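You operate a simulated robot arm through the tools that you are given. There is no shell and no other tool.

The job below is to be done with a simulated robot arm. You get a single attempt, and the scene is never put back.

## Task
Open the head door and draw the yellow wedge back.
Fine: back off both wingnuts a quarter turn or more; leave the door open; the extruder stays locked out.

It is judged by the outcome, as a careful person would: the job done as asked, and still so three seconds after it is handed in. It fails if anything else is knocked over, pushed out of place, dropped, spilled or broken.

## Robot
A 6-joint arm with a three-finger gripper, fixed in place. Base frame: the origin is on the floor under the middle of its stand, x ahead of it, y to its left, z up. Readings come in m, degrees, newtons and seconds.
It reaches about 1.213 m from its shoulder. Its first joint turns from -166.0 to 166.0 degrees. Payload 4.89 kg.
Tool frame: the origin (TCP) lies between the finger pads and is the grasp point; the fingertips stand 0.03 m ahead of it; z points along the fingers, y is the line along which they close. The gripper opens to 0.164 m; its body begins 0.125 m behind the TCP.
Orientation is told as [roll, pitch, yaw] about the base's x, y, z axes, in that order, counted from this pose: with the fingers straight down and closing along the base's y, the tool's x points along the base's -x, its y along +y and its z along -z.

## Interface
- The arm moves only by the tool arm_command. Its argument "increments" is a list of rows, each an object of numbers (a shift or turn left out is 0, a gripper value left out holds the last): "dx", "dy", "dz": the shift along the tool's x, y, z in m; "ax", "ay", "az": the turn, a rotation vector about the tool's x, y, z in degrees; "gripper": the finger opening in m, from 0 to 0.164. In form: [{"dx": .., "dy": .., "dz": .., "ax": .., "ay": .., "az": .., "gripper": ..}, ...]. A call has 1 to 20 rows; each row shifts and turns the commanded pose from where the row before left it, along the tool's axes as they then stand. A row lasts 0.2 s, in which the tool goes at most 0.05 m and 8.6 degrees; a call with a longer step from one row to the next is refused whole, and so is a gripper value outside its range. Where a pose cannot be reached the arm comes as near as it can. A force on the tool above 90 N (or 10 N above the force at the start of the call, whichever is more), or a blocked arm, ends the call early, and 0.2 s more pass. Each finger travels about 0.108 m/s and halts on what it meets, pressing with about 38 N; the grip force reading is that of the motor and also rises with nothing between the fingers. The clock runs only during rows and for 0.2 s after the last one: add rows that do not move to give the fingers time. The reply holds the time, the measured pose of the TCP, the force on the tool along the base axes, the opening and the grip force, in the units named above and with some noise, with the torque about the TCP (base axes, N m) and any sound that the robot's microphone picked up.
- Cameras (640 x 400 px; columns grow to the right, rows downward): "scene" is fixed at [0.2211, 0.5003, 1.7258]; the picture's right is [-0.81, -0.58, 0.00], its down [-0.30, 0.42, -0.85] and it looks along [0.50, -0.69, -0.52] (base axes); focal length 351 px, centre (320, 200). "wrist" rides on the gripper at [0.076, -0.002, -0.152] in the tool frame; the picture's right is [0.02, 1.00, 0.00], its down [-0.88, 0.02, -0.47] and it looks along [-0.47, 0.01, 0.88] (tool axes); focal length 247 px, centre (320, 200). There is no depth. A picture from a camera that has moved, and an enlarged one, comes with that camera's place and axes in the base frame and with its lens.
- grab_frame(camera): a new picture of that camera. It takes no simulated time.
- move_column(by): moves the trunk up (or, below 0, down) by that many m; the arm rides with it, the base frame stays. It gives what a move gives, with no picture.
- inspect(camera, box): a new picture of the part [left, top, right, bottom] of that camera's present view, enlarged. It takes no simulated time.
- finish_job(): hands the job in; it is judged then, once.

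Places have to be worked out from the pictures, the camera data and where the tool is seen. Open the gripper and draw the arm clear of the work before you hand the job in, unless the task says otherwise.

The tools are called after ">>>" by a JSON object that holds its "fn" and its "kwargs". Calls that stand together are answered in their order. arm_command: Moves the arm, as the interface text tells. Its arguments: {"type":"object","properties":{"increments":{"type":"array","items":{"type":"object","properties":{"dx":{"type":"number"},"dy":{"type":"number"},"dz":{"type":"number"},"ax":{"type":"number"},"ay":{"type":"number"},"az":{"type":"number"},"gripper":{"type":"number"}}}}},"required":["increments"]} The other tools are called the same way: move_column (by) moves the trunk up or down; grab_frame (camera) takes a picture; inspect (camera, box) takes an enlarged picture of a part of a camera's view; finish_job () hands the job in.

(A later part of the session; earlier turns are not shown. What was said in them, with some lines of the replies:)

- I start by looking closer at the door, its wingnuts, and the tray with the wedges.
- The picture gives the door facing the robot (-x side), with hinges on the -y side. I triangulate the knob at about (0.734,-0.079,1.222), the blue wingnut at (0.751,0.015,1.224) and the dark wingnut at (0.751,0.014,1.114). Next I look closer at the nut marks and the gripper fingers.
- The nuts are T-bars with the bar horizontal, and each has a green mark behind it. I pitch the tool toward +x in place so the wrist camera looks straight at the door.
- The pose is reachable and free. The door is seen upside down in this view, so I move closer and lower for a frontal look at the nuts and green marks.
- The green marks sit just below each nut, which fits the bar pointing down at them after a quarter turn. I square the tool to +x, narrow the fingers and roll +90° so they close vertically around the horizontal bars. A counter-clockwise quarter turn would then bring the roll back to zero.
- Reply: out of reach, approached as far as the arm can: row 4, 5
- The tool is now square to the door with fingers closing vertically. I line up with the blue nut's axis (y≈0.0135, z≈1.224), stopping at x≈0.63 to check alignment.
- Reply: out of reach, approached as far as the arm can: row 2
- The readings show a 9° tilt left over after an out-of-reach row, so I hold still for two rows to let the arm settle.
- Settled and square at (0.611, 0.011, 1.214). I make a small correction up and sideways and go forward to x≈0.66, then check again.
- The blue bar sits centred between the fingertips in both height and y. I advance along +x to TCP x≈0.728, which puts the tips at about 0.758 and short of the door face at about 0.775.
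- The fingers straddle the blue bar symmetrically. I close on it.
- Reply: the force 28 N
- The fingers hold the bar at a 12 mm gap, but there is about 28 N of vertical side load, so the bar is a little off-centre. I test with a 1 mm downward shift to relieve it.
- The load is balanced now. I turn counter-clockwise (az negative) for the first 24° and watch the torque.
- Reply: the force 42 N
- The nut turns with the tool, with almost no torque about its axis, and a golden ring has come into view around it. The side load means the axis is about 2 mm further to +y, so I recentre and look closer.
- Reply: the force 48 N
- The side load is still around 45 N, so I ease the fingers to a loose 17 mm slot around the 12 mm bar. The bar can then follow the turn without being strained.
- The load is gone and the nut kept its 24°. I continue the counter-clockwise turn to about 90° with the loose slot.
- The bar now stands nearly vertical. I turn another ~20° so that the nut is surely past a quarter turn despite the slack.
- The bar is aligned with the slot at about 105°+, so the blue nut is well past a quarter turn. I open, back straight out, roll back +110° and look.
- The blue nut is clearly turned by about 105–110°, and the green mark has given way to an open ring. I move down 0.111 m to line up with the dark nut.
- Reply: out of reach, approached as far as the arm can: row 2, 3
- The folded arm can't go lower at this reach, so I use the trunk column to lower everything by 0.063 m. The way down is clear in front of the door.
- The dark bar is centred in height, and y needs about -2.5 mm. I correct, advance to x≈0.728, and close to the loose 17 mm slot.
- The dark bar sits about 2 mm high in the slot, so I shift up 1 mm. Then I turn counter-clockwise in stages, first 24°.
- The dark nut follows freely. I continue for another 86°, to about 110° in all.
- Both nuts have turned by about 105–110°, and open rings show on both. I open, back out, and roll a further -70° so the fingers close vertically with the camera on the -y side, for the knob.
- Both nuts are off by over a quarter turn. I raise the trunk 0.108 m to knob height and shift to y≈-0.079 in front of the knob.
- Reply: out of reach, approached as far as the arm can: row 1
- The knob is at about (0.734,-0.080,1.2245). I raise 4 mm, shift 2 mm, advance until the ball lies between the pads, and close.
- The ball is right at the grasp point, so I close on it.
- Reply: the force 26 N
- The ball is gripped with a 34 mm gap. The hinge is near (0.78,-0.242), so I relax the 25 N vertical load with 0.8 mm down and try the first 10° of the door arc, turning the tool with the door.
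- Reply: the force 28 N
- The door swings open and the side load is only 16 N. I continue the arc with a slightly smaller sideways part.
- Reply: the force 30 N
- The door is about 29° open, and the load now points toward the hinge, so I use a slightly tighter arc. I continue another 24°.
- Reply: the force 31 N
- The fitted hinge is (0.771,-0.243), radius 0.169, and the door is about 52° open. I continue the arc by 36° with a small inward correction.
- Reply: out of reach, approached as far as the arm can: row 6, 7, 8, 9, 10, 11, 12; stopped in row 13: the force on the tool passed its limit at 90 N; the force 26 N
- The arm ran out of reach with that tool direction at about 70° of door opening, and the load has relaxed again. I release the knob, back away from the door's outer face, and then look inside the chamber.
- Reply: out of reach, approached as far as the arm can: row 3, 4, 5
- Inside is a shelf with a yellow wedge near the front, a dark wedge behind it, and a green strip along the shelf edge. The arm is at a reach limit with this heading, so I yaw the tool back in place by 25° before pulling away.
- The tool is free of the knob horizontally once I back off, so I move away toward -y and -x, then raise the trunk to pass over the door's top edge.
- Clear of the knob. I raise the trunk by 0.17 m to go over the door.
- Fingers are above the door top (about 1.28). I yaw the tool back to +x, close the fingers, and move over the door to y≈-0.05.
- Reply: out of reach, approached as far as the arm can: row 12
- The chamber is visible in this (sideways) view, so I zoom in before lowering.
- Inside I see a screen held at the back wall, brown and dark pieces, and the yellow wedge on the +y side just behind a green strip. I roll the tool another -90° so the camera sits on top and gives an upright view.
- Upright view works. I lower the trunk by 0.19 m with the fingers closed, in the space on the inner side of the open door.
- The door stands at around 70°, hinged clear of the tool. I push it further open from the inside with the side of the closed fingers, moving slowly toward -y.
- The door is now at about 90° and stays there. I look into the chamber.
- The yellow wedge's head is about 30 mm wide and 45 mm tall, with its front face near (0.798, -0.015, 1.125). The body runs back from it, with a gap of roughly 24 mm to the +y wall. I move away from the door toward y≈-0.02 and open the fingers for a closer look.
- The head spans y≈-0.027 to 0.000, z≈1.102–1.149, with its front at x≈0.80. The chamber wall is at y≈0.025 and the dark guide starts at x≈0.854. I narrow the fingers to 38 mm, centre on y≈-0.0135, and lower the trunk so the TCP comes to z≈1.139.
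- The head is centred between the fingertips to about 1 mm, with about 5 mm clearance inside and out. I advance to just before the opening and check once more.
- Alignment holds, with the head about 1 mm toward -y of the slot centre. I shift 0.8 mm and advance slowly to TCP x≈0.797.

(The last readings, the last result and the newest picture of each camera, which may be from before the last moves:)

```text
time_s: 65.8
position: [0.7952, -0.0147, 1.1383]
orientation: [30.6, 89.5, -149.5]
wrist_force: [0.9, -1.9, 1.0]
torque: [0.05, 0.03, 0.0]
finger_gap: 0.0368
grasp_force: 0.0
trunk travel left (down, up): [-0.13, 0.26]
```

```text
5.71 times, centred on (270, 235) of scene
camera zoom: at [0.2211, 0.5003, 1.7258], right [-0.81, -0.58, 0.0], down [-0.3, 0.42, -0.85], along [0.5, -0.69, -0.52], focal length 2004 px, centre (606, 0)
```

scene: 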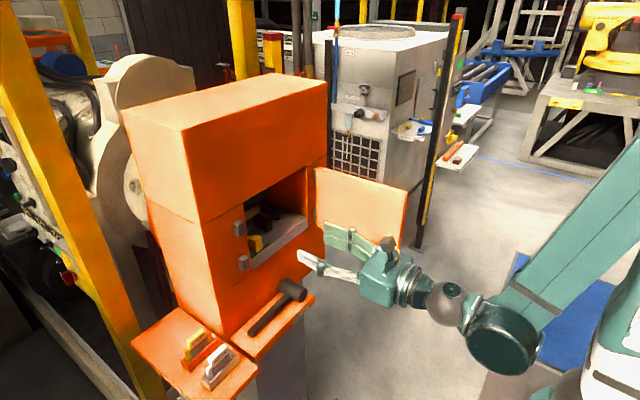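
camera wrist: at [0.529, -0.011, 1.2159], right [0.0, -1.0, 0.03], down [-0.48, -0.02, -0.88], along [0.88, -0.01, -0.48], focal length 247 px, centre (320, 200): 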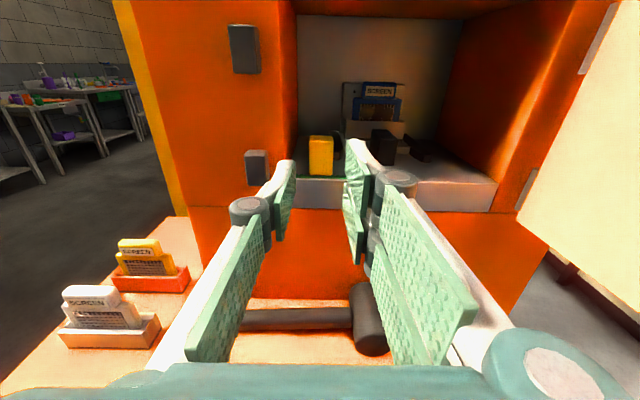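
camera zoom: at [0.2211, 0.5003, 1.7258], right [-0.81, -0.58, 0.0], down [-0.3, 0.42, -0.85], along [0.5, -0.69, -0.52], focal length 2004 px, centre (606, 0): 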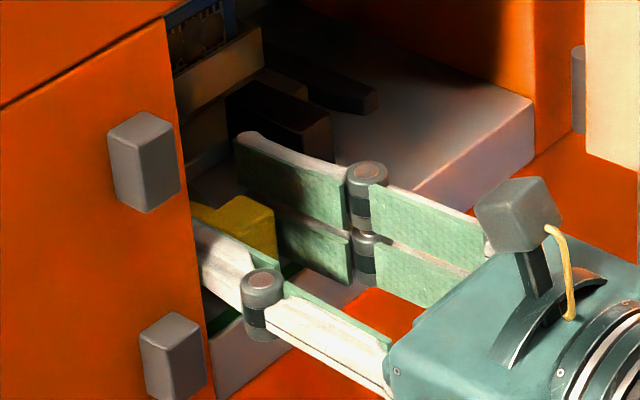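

The head now lies centred between the pads, with only a ~2 N touch at the +y side. I close on it.

>>> {"fn": "arm_command", "kwargs": {"increments": [{"gripper": 0.015}, {"gripper": 0.015}, {"gripper": 0.015}]}}

>>> {"fn": "inspect", "kwargs": {"camera": "wrist", "box": [240, 100, 400, 220]}}

```text
time_s: 66.6
position: [0.7951, -0.0159, 1.1379]
orientation: [29.0, 89.5, -151.1]
wrist_force: [4.6, -12.0, 3.2]
torque: [0.59, -0.13, -0.26]
finger_gap: 0.027
grasp_force: 45.4
trunk travel left (down, up): [-0.13, 0.26]
```

```text
3.33 times, centred on (320, 160) of wrist
camera zoom: at [0.6442, -0.0125, 1.2159], right [0.0, -1.0, 0.03], down [-0.48, -0.02, -0.88], along [0.88, -0.01, -0.48], focal length 823 px, centre (320, 333)
```

zoom: 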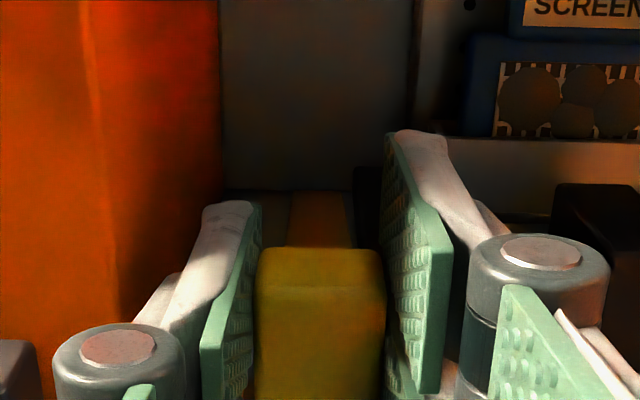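

The head is gripped at a 27 mm gap with 45 N. I draw it straight back 20 mm slowly and check the force.

>>> {"fn": "arm_command", "kwargs": {"increments": [{"dz": -0.004}, {"dz": -0.004}, {"dz": -0.004}, {"dz": -0.004}, {"dz": -0.004}, {"dz": 0.0}]}}

>>> {"fn": "inspect", "kwargs": {"camera": "wrist", "box": [240, 100, 400, 220]}}

>>> {"fn": "inspect", "kwargs": {"camera": "scene", "box": [230, 200, 310, 270]}}

```text
time_s: 68.0
position: [0.7755, -0.0151, 1.1377]
orientation: [29.6, 89.4, -150.4]
wrist_force: [11.8, -20.1, 33.4]
torque: [0.37, -0.67, -0.44]
finger_gap: 0.0272
grasp_force: 45.1
trunk travel left (down, up): [-0.13, 0.26]
```

```text
3.33 times, centred on (320, 160) of wrist
camera zoom: at [0.6238, -0.0125, 1.2157], right [0.0, -1.0, 0.03], down [-0.48, -0.02, -0.88], along [0.88, -0.01, -0.48], focal length 823 px, centre (320, 333)
```

zoom: 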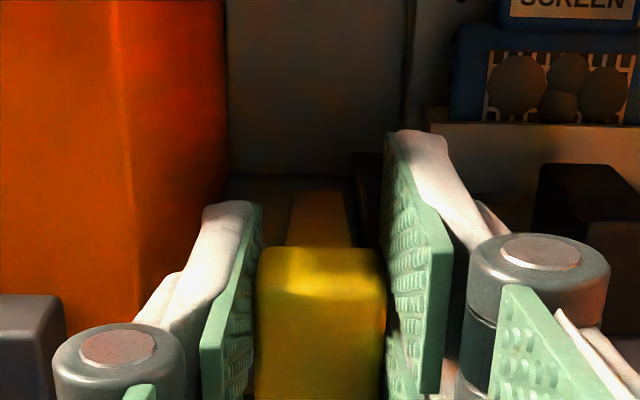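

```text
5.71 times, centred on (270, 235) of scene
camera zoom: at [0.2211, 0.5003, 1.7258], right [-0.81, -0.58, 0.0], down [-0.3, 0.42, -0.85], along [0.5, -0.69, -0.52], focal length 2004 px, centre (606, 0)
```

zoom: 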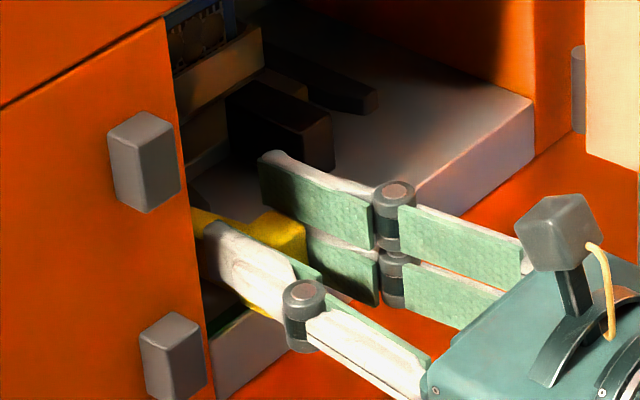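

The wedge moves with the gripper, with about 12 N of pull resistance. I continue another 16 mm and watch for a stop.

>>> {"fn": "arm_command", "kwargs": {"increments": [{"dz": -0.004}, {"dz": -0.004}, {"dz": -0.004}, {"dz": -0.004}, {"dz": 0.0}]}}

>>> {"fn": "grab_frame", "kwargs": {"camera": "wrist"}}

>>> {"fn": "inspect", "kwargs": {"camera": "scene", "box": [230, 200, 310, 270]}}

```text
time_s: 69.1
position: [0.7664, -0.0161, 1.1369]
orientation: [19.8, 89.3, -160.4]
wrist_force: [23.1, -13.9, -21.4]
torque: [1.03, -0.63, -0.19]
finger_gap: 0.0272
grasp_force: 44.6
trunk travel left (down, up): [-0.13, 0.26]
stopped in row 5: the force on the tool passed its limit at 95 N (the readings are from after the stop); the commanded pose is now the measured one
```

```text
taken
camera wrist: at [0.6158, -0.0123, 1.214], right [0.0, -1.0, 0.03], down [-0.48, -0.02, -0.88], along [0.88, -0.02, -0.48], focal length 247 px, centre (320, 200)
```

wrist: 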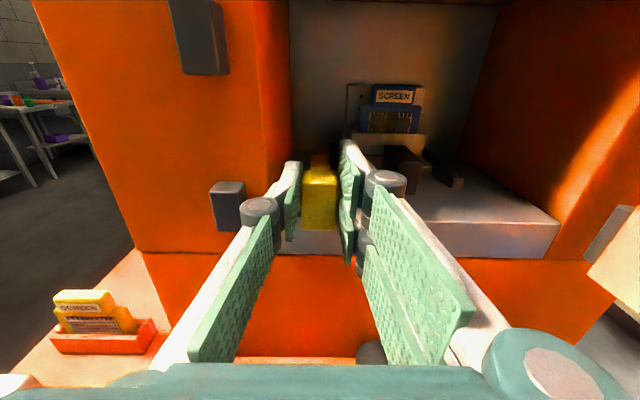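

```text
5.71 times, centred on (270, 235) of scene
camera zoom: at [0.2211, 0.5003, 1.7258], right [-0.81, -0.58, 0.0], down [-0.3, 0.42, -0.85], along [0.5, -0.69, -0.52], focal length 2004 px, centre (606, 0)
```

zoom: 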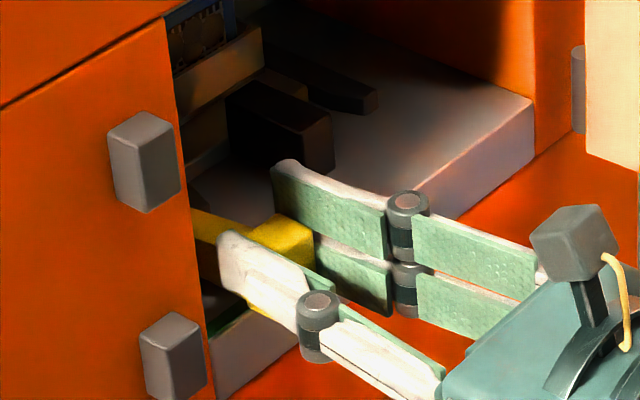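

The wedge came to an end stop after about 29 mm of travel, and the force has relaxed. I open the fingers and look before backing out.

>>> {"fn": "arm_command", "kwargs": {"increments": [{"gripper": 0.038}, {"gripper": 0.038}]}}

>>> {"fn": "inspect", "kwargs": {"camera": "wrist", "box": [240, 100, 400, 240]}}

>>> {"fn": "inspect", "kwargs": {"camera": "scene", "box": [230, 200, 310, 270]}}

```text
time_s: 69.7
position: [0.7638, -0.0131, 1.1387]
orientation: [31.8, 89.3, -148.3]
wrist_force: [-1.2, 0.5, 0.2]
torque: [-0.03, 0.02, -0.02]
finger_gap: 0.0381
grasp_force: 0.1
trunk travel left (down, up): [-0.13, 0.26]
```

```text
2.86 times, centred on (320, 170) of wrist
camera zoom: at [0.6127, -0.0108, 1.2157], right [0.0, -1.0, 0.03], down [-0.48, -0.02, -0.88], along [0.88, -0.01, -0.48], focal length 706 px, centre (320, 286)
```

zoom: 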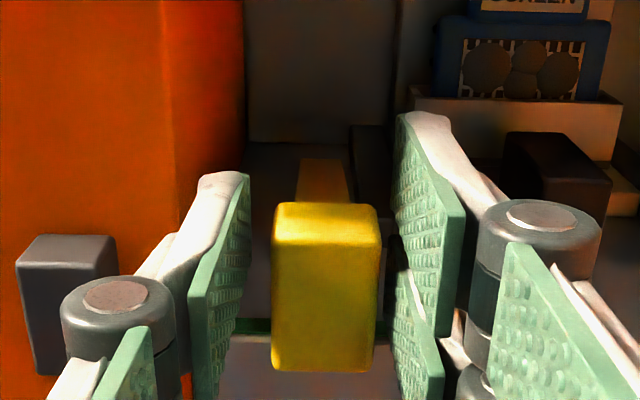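

```text
5.71 times, centred on (270, 235) of scene
camera zoom: at [0.2211, 0.5003, 1.7258], right [-0.81, -0.58, 0.0], down [-0.3, 0.42, -0.85], along [0.5, -0.69, -0.52], focal length 2004 px, centre (606, 0)
```

zoom: 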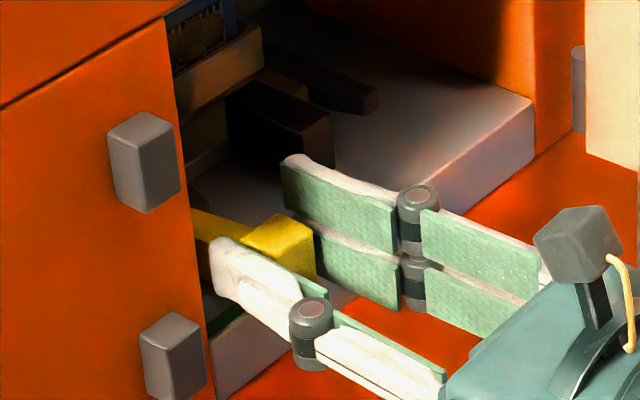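

The wedge head now stands about 28 mm further out and holds its place by itself. I back the open fingers straight out.

>>> {"fn": "arm_command", "kwargs": {"increments": [{"dz": -0.015}, {"dz": -0.02}, {"dz": -0.025}, {"dz": -0.03}, {"dz": -0.03}, {"dz": 0.0}]}}

>>> {"fn": "grab_frame", "kwargs": {"camera": "wrist"}}

>>> {"fn": "inspect", "kwargs": {"camera": "wrist", "box": [240, 60, 460, 220]}}

>>> {"fn": "inspect", "kwargs": {"camera": "scene", "box": [230, 190, 320, 270]}}

>>> {"fn": "grab_frame", "kwargs": {"camera": "scene"}}

```text
time_s: 71.1
position: [0.6442, -0.0135, 1.1394]
orientation: [29.8, 89.3, -150.3]
wrist_force: [0.5, 0.4, -0.4]
torque: [0.02, -0.01, -0.04]
finger_gap: 0.0378
grasp_force: 0.0
trunk travel left (down, up): [-0.13, 0.26]
```

```text
taken
camera wrist: at [0.494, -0.0111, 1.2164], right [0.0, -1.0, 0.03], down [-0.48, -0.02, -0.88], along [0.88, -0.01, -0.48], focal length 247 px, centre (320, 200)
```

wrist: 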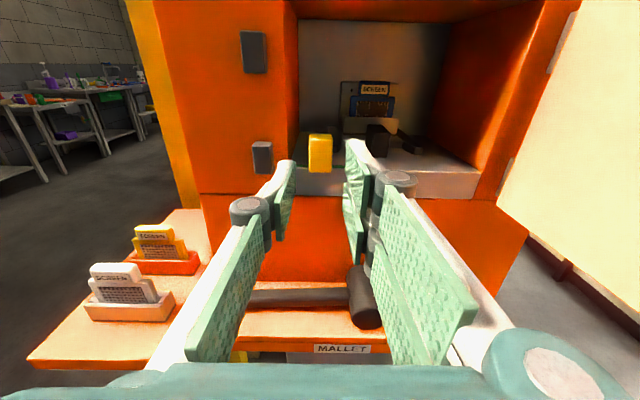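

```text
2.50 times, centred on (350, 140) of wrist
camera zoom: at [0.494, -0.0111, 1.2164], right [0.0, -1.0, 0.03], down [-0.48, -0.02, -0.88], along [0.88, -0.01, -0.48], focal length 617 px, centre (245, 350)
```

zoom: 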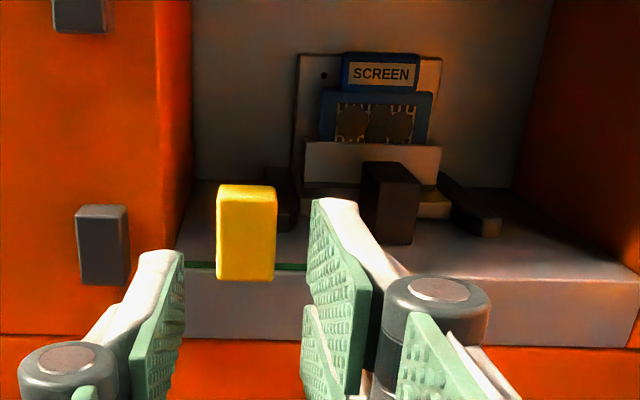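

```text
5.00 times, centred on (275, 230) of scene
camera zoom: at [0.2211, 0.5003, 1.7258], right [-0.81, -0.58, 0.0], down [-0.3, 0.42, -0.85], along [0.5, -0.69, -0.52], focal length 1753 px, centre (545, 50)
```

zoom: 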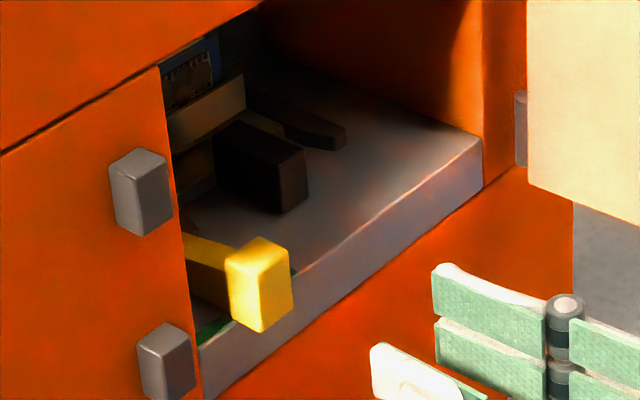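

```text
taken
```

scene: 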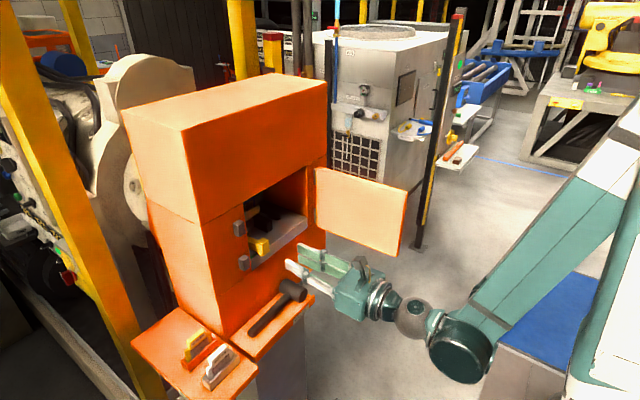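

The head now overhangs the shelf edge by about 15 mm, having started 11 mm behind it, so it has travelled roughly 26–28 mm. To be sure this is the real stop and not slip, I go back in the same way, grip it again and tug gently.

>>> {"fn": "arm_command", "kwargs": {"increments": [{"dz": 0.03}, {"dz": 0.03}, {"dz": 0.025}, {"dz": 0.02}, {"dz": 0.019}, {"dz": 0.0}]}}

>>> {"fn": "inspect", "kwargs": {"camera": "wrist", "box": [240, 100, 400, 240]}}

```text
time_s: 72.5
position: [0.7687, -0.0125, 1.1376]
orientation: [30.0, 89.4, -150.0]
wrist_force: [-0.8, -0.3, -0.2]
torque: [-0.01, 0.0, 0.0]
finger_gap: 0.0377
grasp_force: 0.0
trunk travel left (down, up): [-0.13, 0.26]
```

```text
2.86 times, centred on (320, 170) of wrist
camera zoom: at [0.6176, -0.0099, 1.2154], right [0.0, -1.0, 0.03], down [-0.48, -0.02, -0.88], along [0.88, -0.01, -0.48], focal length 706 px, centre (320, 286)
```

zoom: 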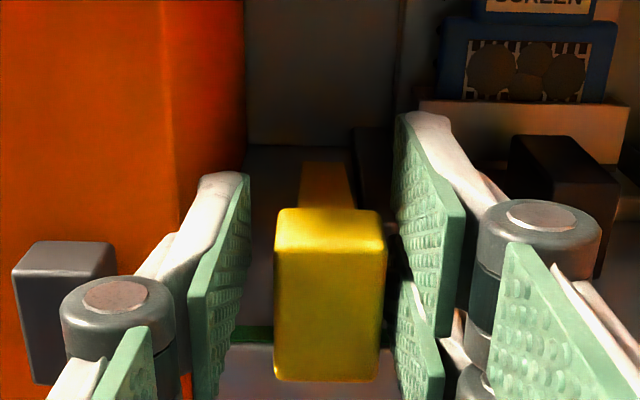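

The head sits about 2 mm toward -y of the slot centre. I shift to match, close, and tug back 6 mm in small steps.

>>> {"fn": "arm_command", "kwargs": {"increments": [{"dy": 0.002}, {"gripper": 0.015}, {"gripper": 0.015}, {"gripper": 0.015}, {"dz": -0.002}, {"dz": -0.002}, {"dz": 0.0}]}}

>>> {"fn": "inspect", "kwargs": {"camera": "wrist", "box": [240, 100, 400, 240]}}

```text
time_s: 74.1
position: [0.7669, -0.0149, 1.138]
orientation: [28.2, 89.2, -151.9]
wrist_force: [48.7, 4.0, 23.9]
torque: [0.78, -1.01, -0.09]
finger_gap: 0.0272
grasp_force: 44.7
trunk travel left (down, up): [-0.13, 0.26]
```

```text
2.86 times, centred on (320, 170) of wrist
camera zoom: at [0.6161, -0.0125, 1.2151], right [0.0, -1.0, 0.03], down [-0.48, -0.02, -0.88], along [0.88, -0.01, -0.48], focal length 706 px, centre (320, 286)
```

zoom: 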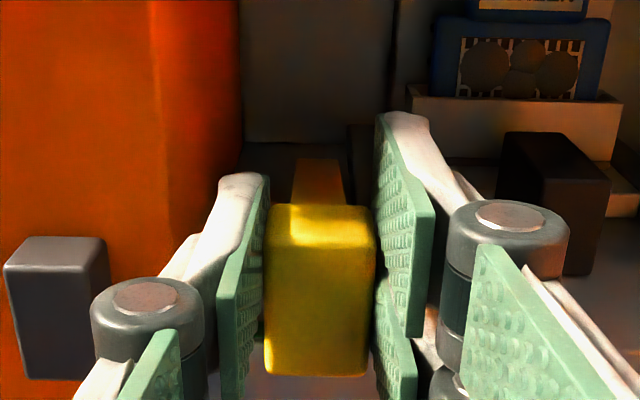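

A steady 49 N after only a few millimetres confirms the wedge is at its hard stop, fully drawn. I release and back out straight.

>>> {"fn": "arm_command", "kwargs": {"increments": [{"dz": 0.002, "gripper": 0.04}, {"gripper": 0.04}, {"gripper": 0.04}, {"dz": -0.015}, {"dz": -0.02}, {"dz": -0.025}, {"dz": -0.03}, {"dz": -0.035}, {"dz": 0.0}]}}

>>> {"fn": "grab_frame", "kwargs": {"camera": "wrist"}}

>>> {"fn": "inspect", "kwargs": {"camera": "scene", "box": [220, 160, 420, 300]}}

```text
time_s: 76.1
position: [0.6412, -0.0143, 1.1387]
orientation: [31.9, 89.4, -148.3]
wrist_force: [0.2, -0.5, -0.7]
torque: [0.04, -0.06, 0.0]
finger_gap: 0.0399
grasp_force: 0.1
trunk travel left (down, up): [-0.13, 0.26]
```

```text
taken
camera wrist: at [0.4902, -0.0118, 1.2159], right [0.0, -1.0, 0.03], down [-0.48, -0.02, -0.88], along [0.88, -0.02, -0.48], focal length 247 px, centre (320, 200)
```

wrist: 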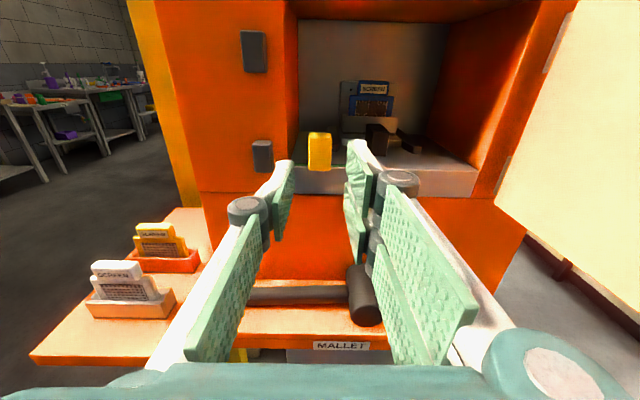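

```text
2.86 times, centred on (320, 230) of scene
camera zoom: at [0.2211, 0.5003, 1.7258], right [-0.81, -0.58, 0.0], down [-0.3, 0.42, -0.85], along [0.5, -0.69, -0.52], focal length 1002 px, centre (320, 114)
```

zoom: 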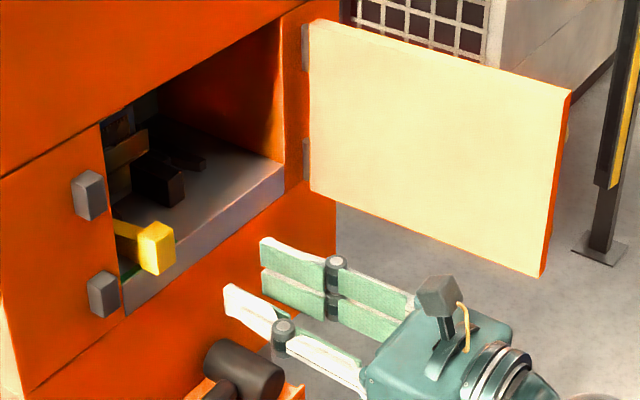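

The wedge stays drawn, the door stays open at 90°, and the mallet and screens are untouched. I draw the arm back, raise the trunk clear of the work and open the gripper.

>>> {"fn": "arm_command", "kwargs": {"increments": [{"dz": -0.025}, {"dz": -0.025}, {"gripper": 0.1}, {"gripper": 0.1}, {"gripper": 0.1}]}}

>>> {"fn": "move_column", "kwargs": {"by": 0.2}}

>>> {"fn": "grab_frame", "kwargs": {"camera": "scene"}}

>>> {"fn": "grab_frame", "kwargs": {"camera": "wrist"}}

```text
time_s: 77.3
position: [0.5924, -0.013, 1.1396]
orientation: [31.2, 89.5, -149.0]
wrist_force: [-0.9, 0.0, 0.9]
torque: [-0.02, -0.02, -0.01]
finger_gap: 0.1003
grasp_force: 0.0
trunk travel left (down, up): [-0.13, 0.26]
```

```text
time_s: 79.5
position: [0.5931, -0.0133, 1.3395]
orientation: [30.9, 89.4, -149.2]
wrist_force: [0.7, -0.8, 0.0]
torque: [-0.02, 0.01, -0.03]
finger_gap: 0.0998
grasp_force: 0.1
trunk travel left (down, up): [-0.33, 0.06]
```

```text
taken
```

scene: 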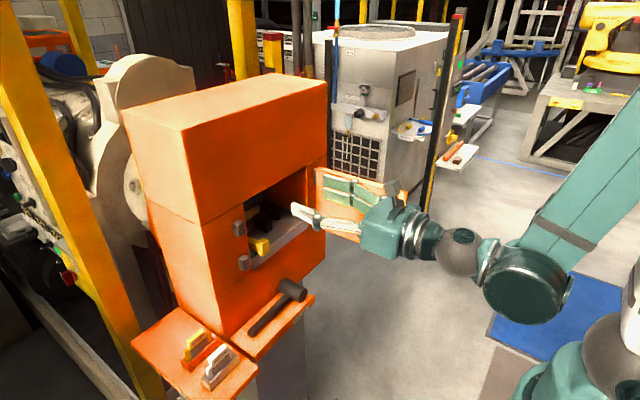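

```text
taken
camera wrist: at [0.4412, -0.0104, 1.4165], right [0.0, -1.0, 0.03], down [-0.48, -0.02, -0.88], along [0.88, -0.01, -0.48], focal length 247 px, centre (320, 200)
```

wrist: 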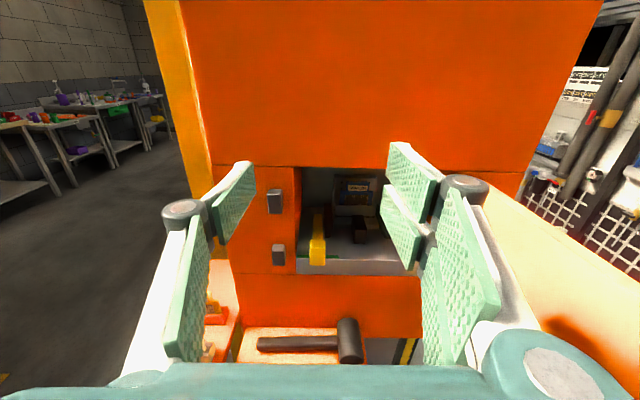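

The work is clear: the wedge is fully drawn, the door is open at about 90°, and both nuts are turned past a quarter. The extruder lockout is untouched, and the gripper is open with the arm well away, so I hand in the job.

>>> {"fn": "finish_job", "kwargs": {}}

```text
The job is handed in.
```

The head door is open at about 90°, and the yellow wedge is drawn back to its stop.

- **Wingnuts:** both were turned counter-clockwise to about 105–110°, past the quarter turn you asked for. I saw them past vertical before opening the door. After that they were on the far side of it, so I did not get a last close look.
- **Wedge:** it came out roughly 26–30 mm and stopped hard. I gripped it again and tugged gently; it held firm at about 49 N, so that is the end of its travel.
- **Force-limit stops:** the arm stopped twice at its force limit. The first came while swinging the door on the knob, at about 70° open, where the arm ran out of reach. The second came when the wedge met its stop. Nothing looked damaged afterwards.
- **Everything else:** I did not touch the extruder lockout, and it looked unchanged in the last picture. The mallet and the screens on the side tray are where they were.

The gripper is open and the arm is clear of the work.
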